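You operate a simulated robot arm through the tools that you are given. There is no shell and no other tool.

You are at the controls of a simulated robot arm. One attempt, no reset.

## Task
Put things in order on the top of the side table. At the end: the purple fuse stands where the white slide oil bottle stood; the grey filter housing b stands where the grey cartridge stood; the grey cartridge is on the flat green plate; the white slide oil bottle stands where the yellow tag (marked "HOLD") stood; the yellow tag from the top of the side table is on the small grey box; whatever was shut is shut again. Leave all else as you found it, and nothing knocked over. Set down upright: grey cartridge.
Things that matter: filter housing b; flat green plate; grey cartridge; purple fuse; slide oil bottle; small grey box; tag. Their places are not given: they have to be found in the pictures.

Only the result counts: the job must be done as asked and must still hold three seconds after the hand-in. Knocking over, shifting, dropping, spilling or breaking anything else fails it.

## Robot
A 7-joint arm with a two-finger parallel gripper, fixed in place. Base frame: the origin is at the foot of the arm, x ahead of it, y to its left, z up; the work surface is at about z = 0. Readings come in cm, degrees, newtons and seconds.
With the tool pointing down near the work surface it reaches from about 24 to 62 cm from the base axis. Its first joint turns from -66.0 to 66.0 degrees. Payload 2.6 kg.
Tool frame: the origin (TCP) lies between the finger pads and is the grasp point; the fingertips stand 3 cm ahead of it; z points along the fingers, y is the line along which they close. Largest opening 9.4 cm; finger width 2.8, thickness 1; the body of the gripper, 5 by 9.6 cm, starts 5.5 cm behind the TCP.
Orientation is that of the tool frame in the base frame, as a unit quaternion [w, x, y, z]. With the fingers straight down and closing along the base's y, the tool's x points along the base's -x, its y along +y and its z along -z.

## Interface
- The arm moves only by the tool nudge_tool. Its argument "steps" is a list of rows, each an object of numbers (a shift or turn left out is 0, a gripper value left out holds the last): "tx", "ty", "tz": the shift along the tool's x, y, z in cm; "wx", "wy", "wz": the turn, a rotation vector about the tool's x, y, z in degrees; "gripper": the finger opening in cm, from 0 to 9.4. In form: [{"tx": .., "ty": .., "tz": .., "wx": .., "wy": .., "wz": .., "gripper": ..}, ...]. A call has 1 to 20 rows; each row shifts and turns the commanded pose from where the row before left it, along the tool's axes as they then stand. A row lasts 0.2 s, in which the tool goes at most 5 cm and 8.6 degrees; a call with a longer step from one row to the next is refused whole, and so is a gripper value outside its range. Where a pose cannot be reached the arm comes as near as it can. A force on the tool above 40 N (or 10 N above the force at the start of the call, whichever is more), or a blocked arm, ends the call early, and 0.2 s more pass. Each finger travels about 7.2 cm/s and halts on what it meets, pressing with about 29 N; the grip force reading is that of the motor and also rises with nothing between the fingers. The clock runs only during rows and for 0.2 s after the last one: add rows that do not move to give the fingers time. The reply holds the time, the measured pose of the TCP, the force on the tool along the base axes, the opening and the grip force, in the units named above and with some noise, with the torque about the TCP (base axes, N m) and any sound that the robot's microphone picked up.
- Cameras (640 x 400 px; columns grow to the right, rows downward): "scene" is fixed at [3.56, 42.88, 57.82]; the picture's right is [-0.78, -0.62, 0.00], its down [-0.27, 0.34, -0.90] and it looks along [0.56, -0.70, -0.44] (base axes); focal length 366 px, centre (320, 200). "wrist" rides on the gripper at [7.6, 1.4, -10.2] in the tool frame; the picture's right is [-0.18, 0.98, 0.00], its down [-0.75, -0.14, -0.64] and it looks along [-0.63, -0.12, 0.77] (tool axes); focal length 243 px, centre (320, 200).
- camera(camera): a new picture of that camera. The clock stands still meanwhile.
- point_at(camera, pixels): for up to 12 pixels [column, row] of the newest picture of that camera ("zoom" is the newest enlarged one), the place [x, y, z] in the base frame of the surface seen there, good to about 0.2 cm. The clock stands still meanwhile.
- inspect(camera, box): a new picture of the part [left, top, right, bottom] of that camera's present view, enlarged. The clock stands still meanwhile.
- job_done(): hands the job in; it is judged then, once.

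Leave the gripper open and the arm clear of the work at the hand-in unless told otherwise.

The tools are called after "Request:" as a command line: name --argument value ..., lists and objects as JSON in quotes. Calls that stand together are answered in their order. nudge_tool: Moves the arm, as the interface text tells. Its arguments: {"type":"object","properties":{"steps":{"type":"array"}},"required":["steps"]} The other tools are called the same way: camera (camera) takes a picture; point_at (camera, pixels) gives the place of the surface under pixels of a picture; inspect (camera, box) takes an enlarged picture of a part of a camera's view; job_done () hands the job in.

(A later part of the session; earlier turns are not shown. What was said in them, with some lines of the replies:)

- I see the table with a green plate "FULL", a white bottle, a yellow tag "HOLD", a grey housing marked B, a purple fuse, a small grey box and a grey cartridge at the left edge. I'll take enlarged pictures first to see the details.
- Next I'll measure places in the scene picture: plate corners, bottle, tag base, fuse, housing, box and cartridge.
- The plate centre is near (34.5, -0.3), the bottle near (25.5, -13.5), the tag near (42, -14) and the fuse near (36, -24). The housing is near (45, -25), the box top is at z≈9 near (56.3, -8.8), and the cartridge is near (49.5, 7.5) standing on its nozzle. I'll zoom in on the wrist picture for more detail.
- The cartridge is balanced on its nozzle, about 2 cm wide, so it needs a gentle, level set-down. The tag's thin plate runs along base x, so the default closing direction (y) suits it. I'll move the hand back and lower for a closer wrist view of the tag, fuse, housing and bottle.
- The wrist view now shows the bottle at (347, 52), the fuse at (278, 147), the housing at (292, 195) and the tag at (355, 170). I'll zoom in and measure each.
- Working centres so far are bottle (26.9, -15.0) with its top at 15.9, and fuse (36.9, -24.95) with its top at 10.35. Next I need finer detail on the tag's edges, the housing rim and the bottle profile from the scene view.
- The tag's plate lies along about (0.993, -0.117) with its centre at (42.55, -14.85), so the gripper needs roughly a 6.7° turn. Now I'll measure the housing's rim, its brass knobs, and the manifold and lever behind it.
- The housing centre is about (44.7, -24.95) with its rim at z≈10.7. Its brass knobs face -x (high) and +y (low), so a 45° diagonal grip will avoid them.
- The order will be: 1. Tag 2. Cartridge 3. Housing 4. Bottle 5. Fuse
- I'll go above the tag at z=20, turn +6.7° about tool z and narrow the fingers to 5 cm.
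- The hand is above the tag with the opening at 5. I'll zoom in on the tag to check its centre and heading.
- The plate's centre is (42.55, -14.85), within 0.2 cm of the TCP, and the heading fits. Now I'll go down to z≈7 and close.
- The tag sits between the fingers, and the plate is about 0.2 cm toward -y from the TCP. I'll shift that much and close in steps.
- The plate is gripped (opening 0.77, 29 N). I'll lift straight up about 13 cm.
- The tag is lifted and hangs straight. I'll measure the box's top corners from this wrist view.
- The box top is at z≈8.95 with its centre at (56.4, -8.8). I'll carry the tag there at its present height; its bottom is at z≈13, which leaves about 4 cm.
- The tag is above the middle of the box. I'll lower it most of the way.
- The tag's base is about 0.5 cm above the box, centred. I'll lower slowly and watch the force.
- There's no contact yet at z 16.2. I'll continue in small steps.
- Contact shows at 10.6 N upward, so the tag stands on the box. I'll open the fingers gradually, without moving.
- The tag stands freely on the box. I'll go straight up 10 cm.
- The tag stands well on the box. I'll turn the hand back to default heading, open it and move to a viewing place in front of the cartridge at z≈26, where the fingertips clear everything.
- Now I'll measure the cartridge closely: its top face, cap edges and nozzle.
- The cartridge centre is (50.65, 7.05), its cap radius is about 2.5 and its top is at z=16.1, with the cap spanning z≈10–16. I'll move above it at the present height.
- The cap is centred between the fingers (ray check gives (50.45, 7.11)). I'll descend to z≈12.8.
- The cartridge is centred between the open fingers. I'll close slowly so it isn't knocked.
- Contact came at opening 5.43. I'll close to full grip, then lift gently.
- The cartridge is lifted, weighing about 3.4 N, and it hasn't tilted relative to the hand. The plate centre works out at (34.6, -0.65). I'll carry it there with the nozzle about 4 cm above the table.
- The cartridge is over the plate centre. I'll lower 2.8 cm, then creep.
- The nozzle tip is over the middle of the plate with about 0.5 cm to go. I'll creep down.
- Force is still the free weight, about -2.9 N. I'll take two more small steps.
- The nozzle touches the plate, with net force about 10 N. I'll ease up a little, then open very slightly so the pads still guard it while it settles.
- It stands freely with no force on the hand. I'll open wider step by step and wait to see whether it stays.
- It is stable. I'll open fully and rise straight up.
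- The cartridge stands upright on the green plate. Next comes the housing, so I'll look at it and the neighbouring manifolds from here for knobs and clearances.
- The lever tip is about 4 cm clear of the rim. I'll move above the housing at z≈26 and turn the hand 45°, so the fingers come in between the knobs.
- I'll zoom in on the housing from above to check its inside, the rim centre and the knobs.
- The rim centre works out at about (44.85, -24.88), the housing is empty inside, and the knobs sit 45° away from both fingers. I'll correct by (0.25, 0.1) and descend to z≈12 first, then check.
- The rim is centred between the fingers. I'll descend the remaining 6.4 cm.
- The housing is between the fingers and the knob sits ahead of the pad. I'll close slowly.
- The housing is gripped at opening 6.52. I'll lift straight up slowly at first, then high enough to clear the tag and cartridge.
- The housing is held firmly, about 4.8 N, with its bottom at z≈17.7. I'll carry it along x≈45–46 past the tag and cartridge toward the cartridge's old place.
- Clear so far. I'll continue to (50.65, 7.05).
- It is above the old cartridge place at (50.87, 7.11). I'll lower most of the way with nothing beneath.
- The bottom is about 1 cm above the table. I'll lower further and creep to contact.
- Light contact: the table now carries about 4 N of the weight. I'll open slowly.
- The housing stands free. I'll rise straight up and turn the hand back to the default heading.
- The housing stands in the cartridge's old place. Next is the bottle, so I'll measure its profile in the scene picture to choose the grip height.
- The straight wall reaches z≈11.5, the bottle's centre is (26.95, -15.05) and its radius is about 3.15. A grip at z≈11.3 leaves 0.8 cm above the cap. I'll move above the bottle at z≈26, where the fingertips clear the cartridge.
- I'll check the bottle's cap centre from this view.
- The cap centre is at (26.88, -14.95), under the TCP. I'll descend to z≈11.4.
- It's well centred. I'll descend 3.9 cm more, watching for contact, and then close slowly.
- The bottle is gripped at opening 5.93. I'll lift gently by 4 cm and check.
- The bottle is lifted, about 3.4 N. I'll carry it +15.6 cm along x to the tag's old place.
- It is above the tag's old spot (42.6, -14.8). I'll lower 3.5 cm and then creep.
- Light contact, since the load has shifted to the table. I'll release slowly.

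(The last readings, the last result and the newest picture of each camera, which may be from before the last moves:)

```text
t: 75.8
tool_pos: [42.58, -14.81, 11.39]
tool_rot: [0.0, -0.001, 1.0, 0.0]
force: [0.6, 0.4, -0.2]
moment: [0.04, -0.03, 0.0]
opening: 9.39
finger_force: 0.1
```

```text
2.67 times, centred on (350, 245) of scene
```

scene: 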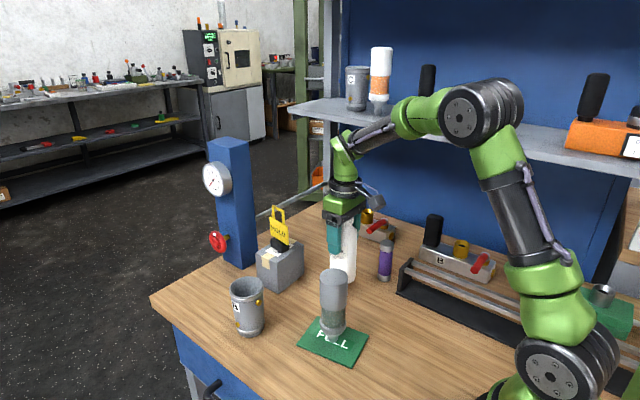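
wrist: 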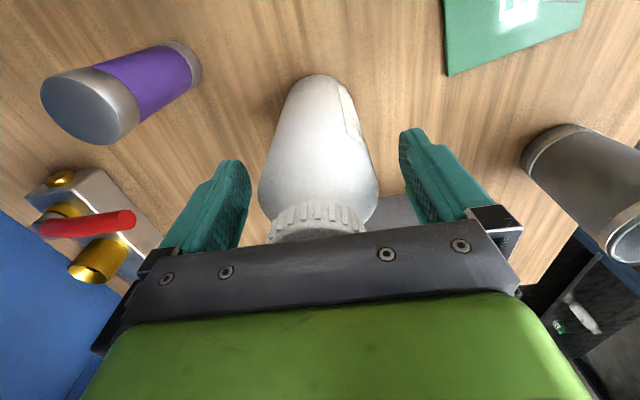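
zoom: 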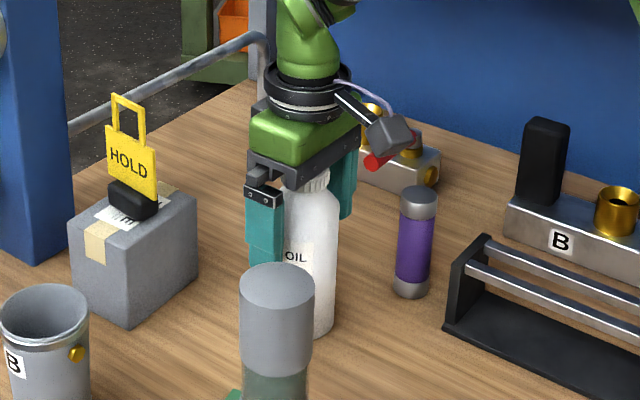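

The bottle stands at the tag's old place. I'll rise clear of it and go over to the fuse at (36.9, -24.95).

Request:
nudge_tool --steps '[{"tz": -1.5}, {"tz": -3}, {"tz": -4}, {"tz": -4}, {"tz": -1.5}, {}, {"tx": 1.9, "ty": -3.38}, {"tx": 1.9, "ty": -3.38}, {"tx": 1.88, "ty": -3.38}, {"gripper": 6.5}, {}]'

Request:
camera --camera "wrist"

Request:
camera --camera "scene"

```text
t: 78.2
tool_pos: [36.9, -25.13, 25.36]
tool_rot: [0.0, 0.001, 1.0, 0.0]
force: [0.0, -0.1, -0.3]
moment: [0.02, -0.01, 0.04]
opening: 6.51
finger_force: 0.0
```

```text
taken
```

wrist: 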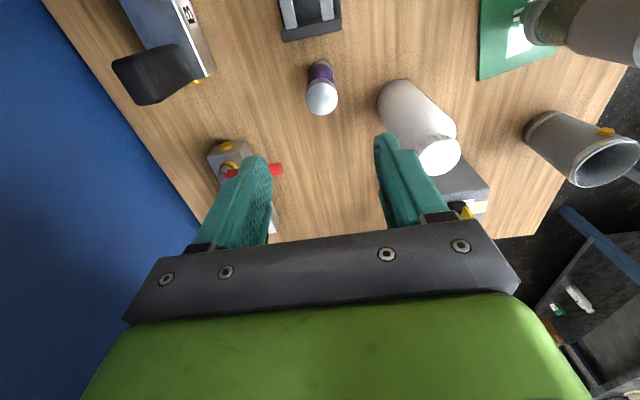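

```text
taken
```

scene: 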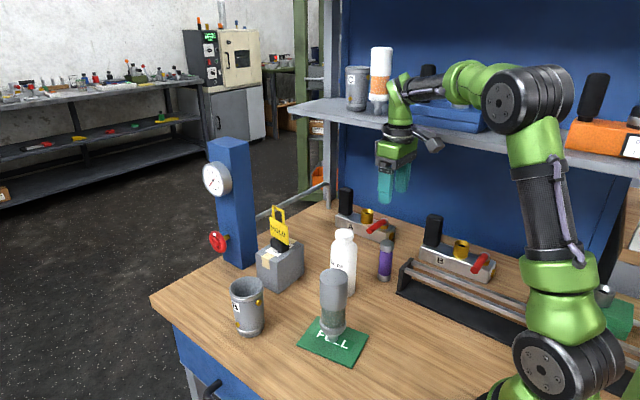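

I'll verify the fuse's top centre and the rack's end plate from here.

Request:
inspect --camera "wrist" --box '[264, 0, 376, 130]'

Request:
point_at --camera "wrist" --pixels '[[321, 97], [311, 97], [331, 97], [321, 88], [321, 106], [310, 30], [285, 35], [340, 25], [319, 72], [325, 65]]'

```text
3.08 times, centred on (320, 65) of wrist
```

zoom: 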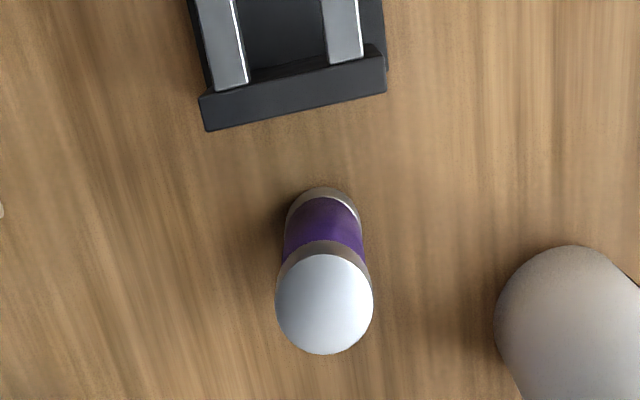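

```text
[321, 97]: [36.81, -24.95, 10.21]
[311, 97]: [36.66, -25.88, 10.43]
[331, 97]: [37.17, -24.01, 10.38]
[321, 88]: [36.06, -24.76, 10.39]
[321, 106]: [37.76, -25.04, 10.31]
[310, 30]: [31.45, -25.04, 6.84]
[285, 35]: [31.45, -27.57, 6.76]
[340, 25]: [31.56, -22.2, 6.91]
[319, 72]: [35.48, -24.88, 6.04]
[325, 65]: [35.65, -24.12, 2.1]
```

The fuse centre is (36.95, -24.95), and the rack end is well clear at x≈31.5. I'll shift 0.15 in y and descend to z≈7.2.

Request:
nudge_tool --steps '[{"ty": 0.15, "tz": 3}, {"tz": 3.5}, {"tz": 3.5}, {"tz": 2}, {}, {}]'

Request:
camera --camera "wrist"

```text
t: 79.6
tool_pos: [36.93, -24.94, 13.38]
tool_rot: [0.0, 0.001, 1.0, 0.0]
force: [-0.8, -0.2, 0.3]
moment: [0.0, 0.01, -0.05]
opening: 6.5
finger_force: 0.0
```

```text
taken
```

wrist: 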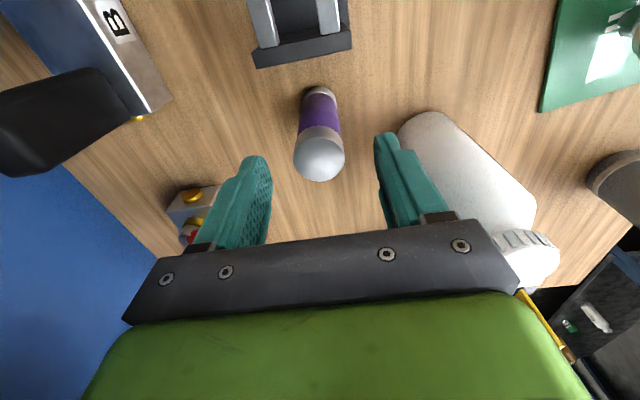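

The fuse is centred and the neighbours are clear. I'll descend 6.2 cm and close.

Request:
nudge_tool --steps '[{"tz": 2}, {"tz": 2}, {"tz": 1.4}, {"tz": 0.8}, {}, {}]'

Request:
nudge_tool --steps '[{"gripper": 5.2}, {"gripper": 4.4}, {"gripper": 3.9}, {"gripper": 3.6}, {"gripper": 3.3}, {"gripper": 3.0}, {"gripper": 2.4}, {}, {}]'

Request:
camera --camera "wrist"

Request:
inspect --camera "scene" --box '[320, 190, 440, 300]'

```text
t: 81.0
tool_pos: [36.9, -24.77, 7.07]
tool_rot: [0.0, 0.001, 1.0, 0.0]
force: [0.2, 0.2, 0.6]
moment: [0.01, -0.02, 0.03]
opening: 6.52
finger_force: 0.0
```

```text
t: 83.0
tool_pos: [36.85, -24.8, 7.17]
tool_rot: [0.0, 0.0, 1.0, 0.0]
force: [0.5, -0.9, 0.4]
moment: [0.05, 0.01, -0.01]
opening: 3.22
finger_force: 29.3
```

```text
taken
```

wrist: 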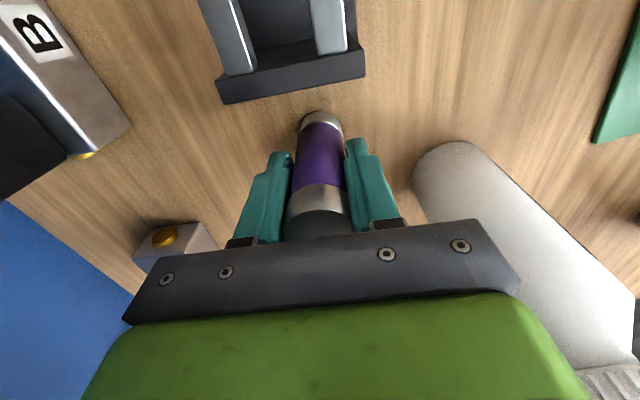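

```text
3.64 times, centred on (380, 245) of scene
```

zoom: 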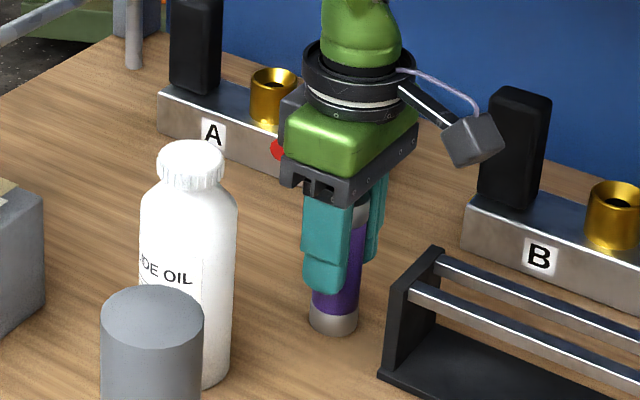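

The fuse is gripped at opening 3.22. I'll lift 13 cm so it clears the rack.

Request:
nudge_tool --steps '[{"tz": -0.5}, {"tz": -1.5}, {"tz": -3}, {"tz": -3}, {"tz": -3}, {"tz": -2}, {}]'

Request:
nudge_tool --steps '[{"tx": 1.0, "ty": 1.0}, {"tx": 2.0, "ty": 2.0}, {"tx": 2.0, "ty": 2.0}, {"tx": 2.0, "ty": 2.0}, {"tx": 1.95, "ty": 1.9}, {"tx": 1.0, "ty": 0.95}, {}, {}]'

Request:
camera --camera "wrist"

Request:
camera --camera "scene"

```text
t: 84.6
tool_pos: [36.8, -24.69, 20.31]
tool_rot: [0.0, 0.0, 1.0, 0.001]
force: [-0.1, -0.9, -1.8]
moment: [-0.02, 0.02, 0.04]
opening: 3.22
finger_force: 28.8
```

```text
t: 86.4
tool_pos: [26.82, -15.02, 20.31]
tool_rot: [0.001, -0.001, 1.0, 0.0]
force: [-0.2, -0.4, -1.7]
moment: [-0.01, -0.01, -0.01]
opening: 3.21
finger_force: 28.6
```

```text
taken
```

wrist: 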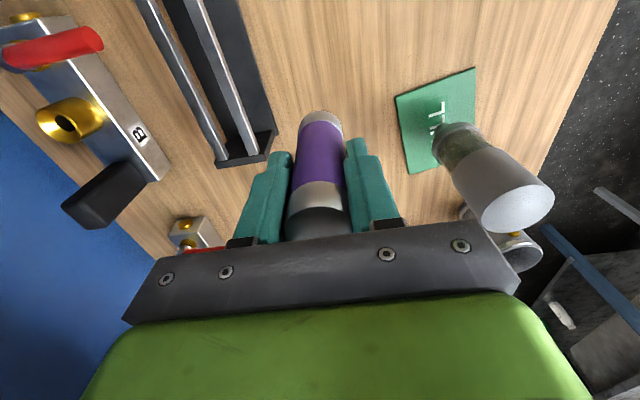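

```text
taken
```

scene: 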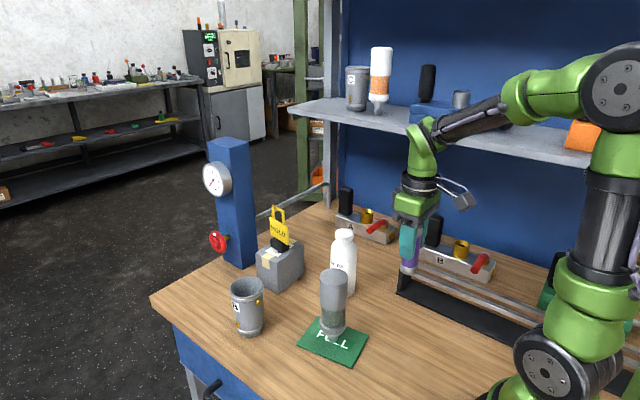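

The fuse is over the bottle's old place (26.82, -15.02). I'll lower about 12.3 cm.

Request:
nudge_tool --steps '[{"tz": 2}, {"tz": 3}, {"tz": 3}, {"tz": 2}, {"tz": 1.5}, {"tz": 0.8}, {}, {}]'

Request:
inspect --camera "scene" --box '[350, 200, 470, 340]'

```text
t: 88.2
tool_pos: [26.86, -14.97, 7.7]
tool_rot: [0.001, 0.0, 1.0, 0.0]
force: [0.3, 0.2, -1.6]
moment: [-0.01, -0.02, -0.06]
opening: 3.24
finger_force: 29.0
```

```text
2.86 times, centred on (410, 270) of scene
```

zoom: 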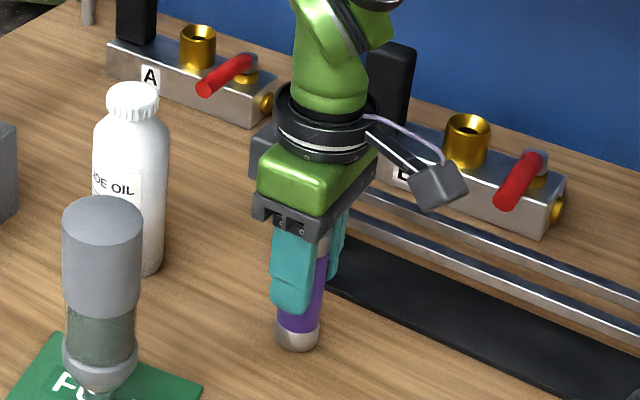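

The fuse is near the table. I'll creep down to contact.

Request:
nudge_tool --steps '[{"tz": 0.12}, {"tz": 0.12}, {"tz": 0.1}, {}]'

Request:
nudge_tool --steps '[{"tz": 0.08}, {"tz": 0.07}, {}]'

```text
t: 89.2
tool_pos: [26.9, -15.06, 7.51]
tool_rot: [0.0, 0.001, 1.0, 0.0]
force: [-0.5, -0.6, -2.5]
moment: [-0.01, -0.02, -0.02]
opening: 3.24
finger_force: 28.7
```

```text
t: 90.0
tool_pos: [26.94, -15.03, 7.44]
tool_rot: [0.001, 0.001, 1.0, 0.0]
force: [-3.7, 1.2, 17.3]
moment: [0.1, 0.29, -0.14]
opening: 3.22
finger_force: 28.2
```

Firm contact at 17 N. I'll ease up slightly, then open slowly.

Request:
nudge_tool --steps '[{"tz": -0.07}, {}, {"gripper": 3.4}, {"gripper": 3.6}, {"gripper": 4.0}, {"gripper": 4.8}, {"gripper": 5.8}, {}, {}]'

Request:
camera --camera "wrist"

Request:
inspect --camera "scene" --box '[350, 200, 470, 340]'

```text
t: 92.0
tool_pos: [26.89, -14.9, 7.5]
tool_rot: [0.0, 0.001, 1.0, 0.0]
force: [0.6, -0.1, 0.0]
moment: [-0.03, 0.02, 0.01]
opening: 5.81
finger_force: 0.0
```

```text
taken
```

wrist: 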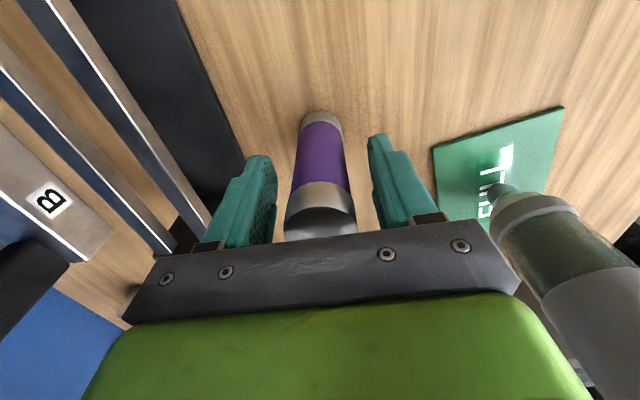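

```text
2.86 times, centred on (410, 270) of scene
```

zoom: 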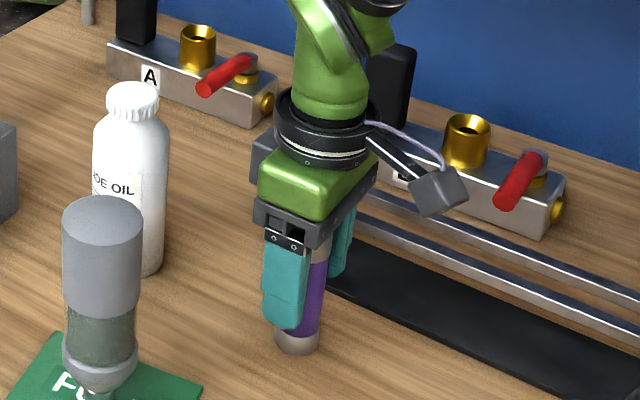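

The fuse stands freely. I'll rise straight up well clear and open the gripper fully.

Request:
nudge_tool --steps '[{"tz": -1.5}, {"tz": -3}, {"tz": -4}, {"tz": -4}, {"tz": -4}, {"tz": -4}, {"tz": -4}, {"gripper": 9.4}, {"tx": -3}, {"tx": -3}, {"tx": -3}, {}]'

Request:
camera --camera "scene"

Request:
camera --camera "wrist"

```text
t: 94.6
tool_pos: [35.98, -14.97, 31.88]
tool_rot: [-0.001, 0.0, 1.0, 0.0]
force: [0.0, 0.2, 0.5]
moment: [-0.01, -0.02, 0.0]
opening: 9.39
finger_force: 0.0
```

```text
taken
```

scene: 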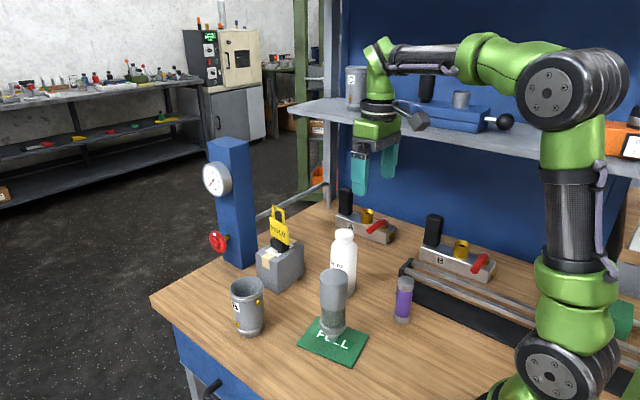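

```text
taken
```

wrist: 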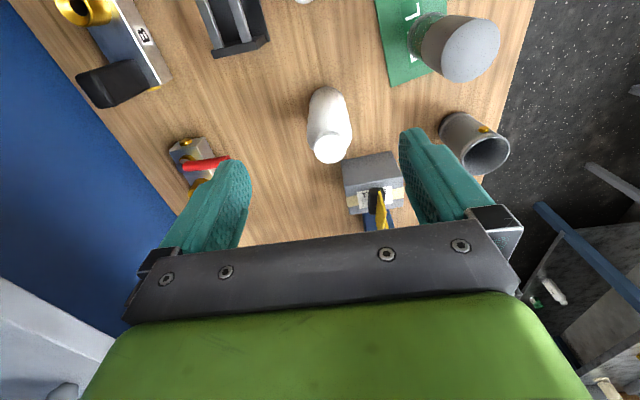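

All five pieces appear in place. I'll zoom in to verify each one, including the housing's label and the cartridge's uprightness.

Request:
inspect --camera "scene" --box '[215, 200, 315, 350]'

Request:
inspect --camera "scene" --box '[290, 220, 430, 375]'

Request:
point_at --camera "scene" --pixels '[[333, 276], [332, 300], [330, 322], [333, 336], [404, 281], [403, 300], [402, 318], [344, 236], [345, 270], [248, 290], [250, 310], [250, 330]]'

Request:
point_at --camera "scene" --pixels '[[317, 318], [367, 340], [351, 366], [298, 343], [258, 256], [277, 263], [302, 245], [280, 245], [279, 225]]'

```text
2.67 times, centred on (265, 275) of scene
```

zoom: 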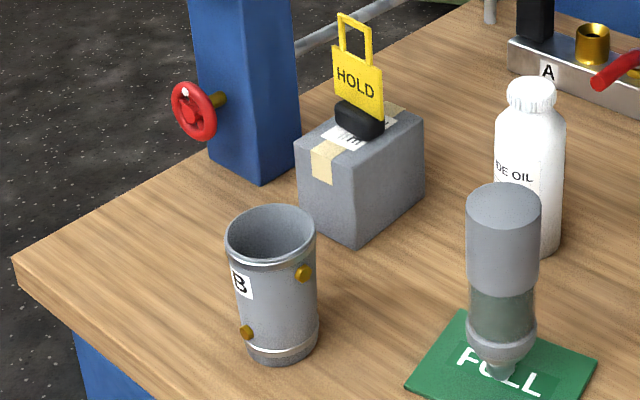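

```text
2.58 times, centred on (360, 298) of scene
```

zoom: 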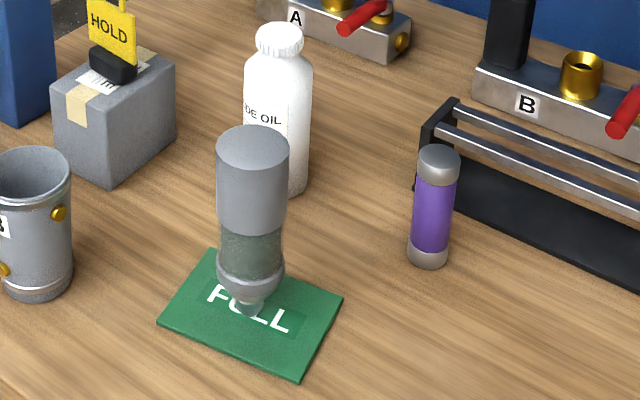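

```text
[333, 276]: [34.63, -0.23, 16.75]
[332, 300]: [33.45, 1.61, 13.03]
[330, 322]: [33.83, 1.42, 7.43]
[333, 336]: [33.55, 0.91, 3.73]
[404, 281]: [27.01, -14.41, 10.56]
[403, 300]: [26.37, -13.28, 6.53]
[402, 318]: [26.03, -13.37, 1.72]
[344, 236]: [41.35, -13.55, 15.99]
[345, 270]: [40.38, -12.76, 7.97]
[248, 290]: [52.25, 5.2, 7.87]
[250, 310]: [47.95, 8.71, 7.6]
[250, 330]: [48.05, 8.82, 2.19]
```

```text
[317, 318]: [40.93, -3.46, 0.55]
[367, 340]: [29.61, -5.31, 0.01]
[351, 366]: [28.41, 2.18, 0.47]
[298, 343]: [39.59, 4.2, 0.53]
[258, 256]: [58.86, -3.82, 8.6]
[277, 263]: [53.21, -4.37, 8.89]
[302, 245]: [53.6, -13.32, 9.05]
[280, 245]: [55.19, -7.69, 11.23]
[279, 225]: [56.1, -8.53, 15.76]
```

Checks before hand-in:
- **Tag:** upright on the grey box.
- **Bottle:** on the tag's old spot, near (42.5, -14.9).
- **Fuse:** on the bottle's old spot, near (26.9, -15).
- **Housing B:** on the cartridge's old spot, near (50.5, 7).
- **Cartridge:** upright on the green plate.
- **Plate and box:** unmoved, with corner readings as before.

Nothing was opened, the gripper is open and the arm is clear above the work. I'm handing in.

Request:
job_done

```text
The job is handed in.
```

I've handed the job in. Every piece is where you asked, going by the pictures and position readings I took just before:

| Item | Where it is now |
|---|---|
| Purple fuse | Where the slide oil bottle stood, near (26.9, -15.0) |
| Grey filter housing b | Where the grey cartridge stood, near (50.5, 7.0) |
| Grey cartridge | Upright on the flat green plate, nozzle down as it stood before |
| White slide oil bottle | Where the yellow tag stood, near (42.5, -14.9) |
| Yellow tag ("HOLD") | Standing on the small grey box |

Nothing was knocked over. The plate and the box haven't moved, and I opened nothing, so there was nothing to shut again. The gripper is open and the arm is clear above the table.

The cartridge is balanced on its narrow nozzle, about 2 cm wide. It stayed upright from when I released it on the plate until the last pictures.
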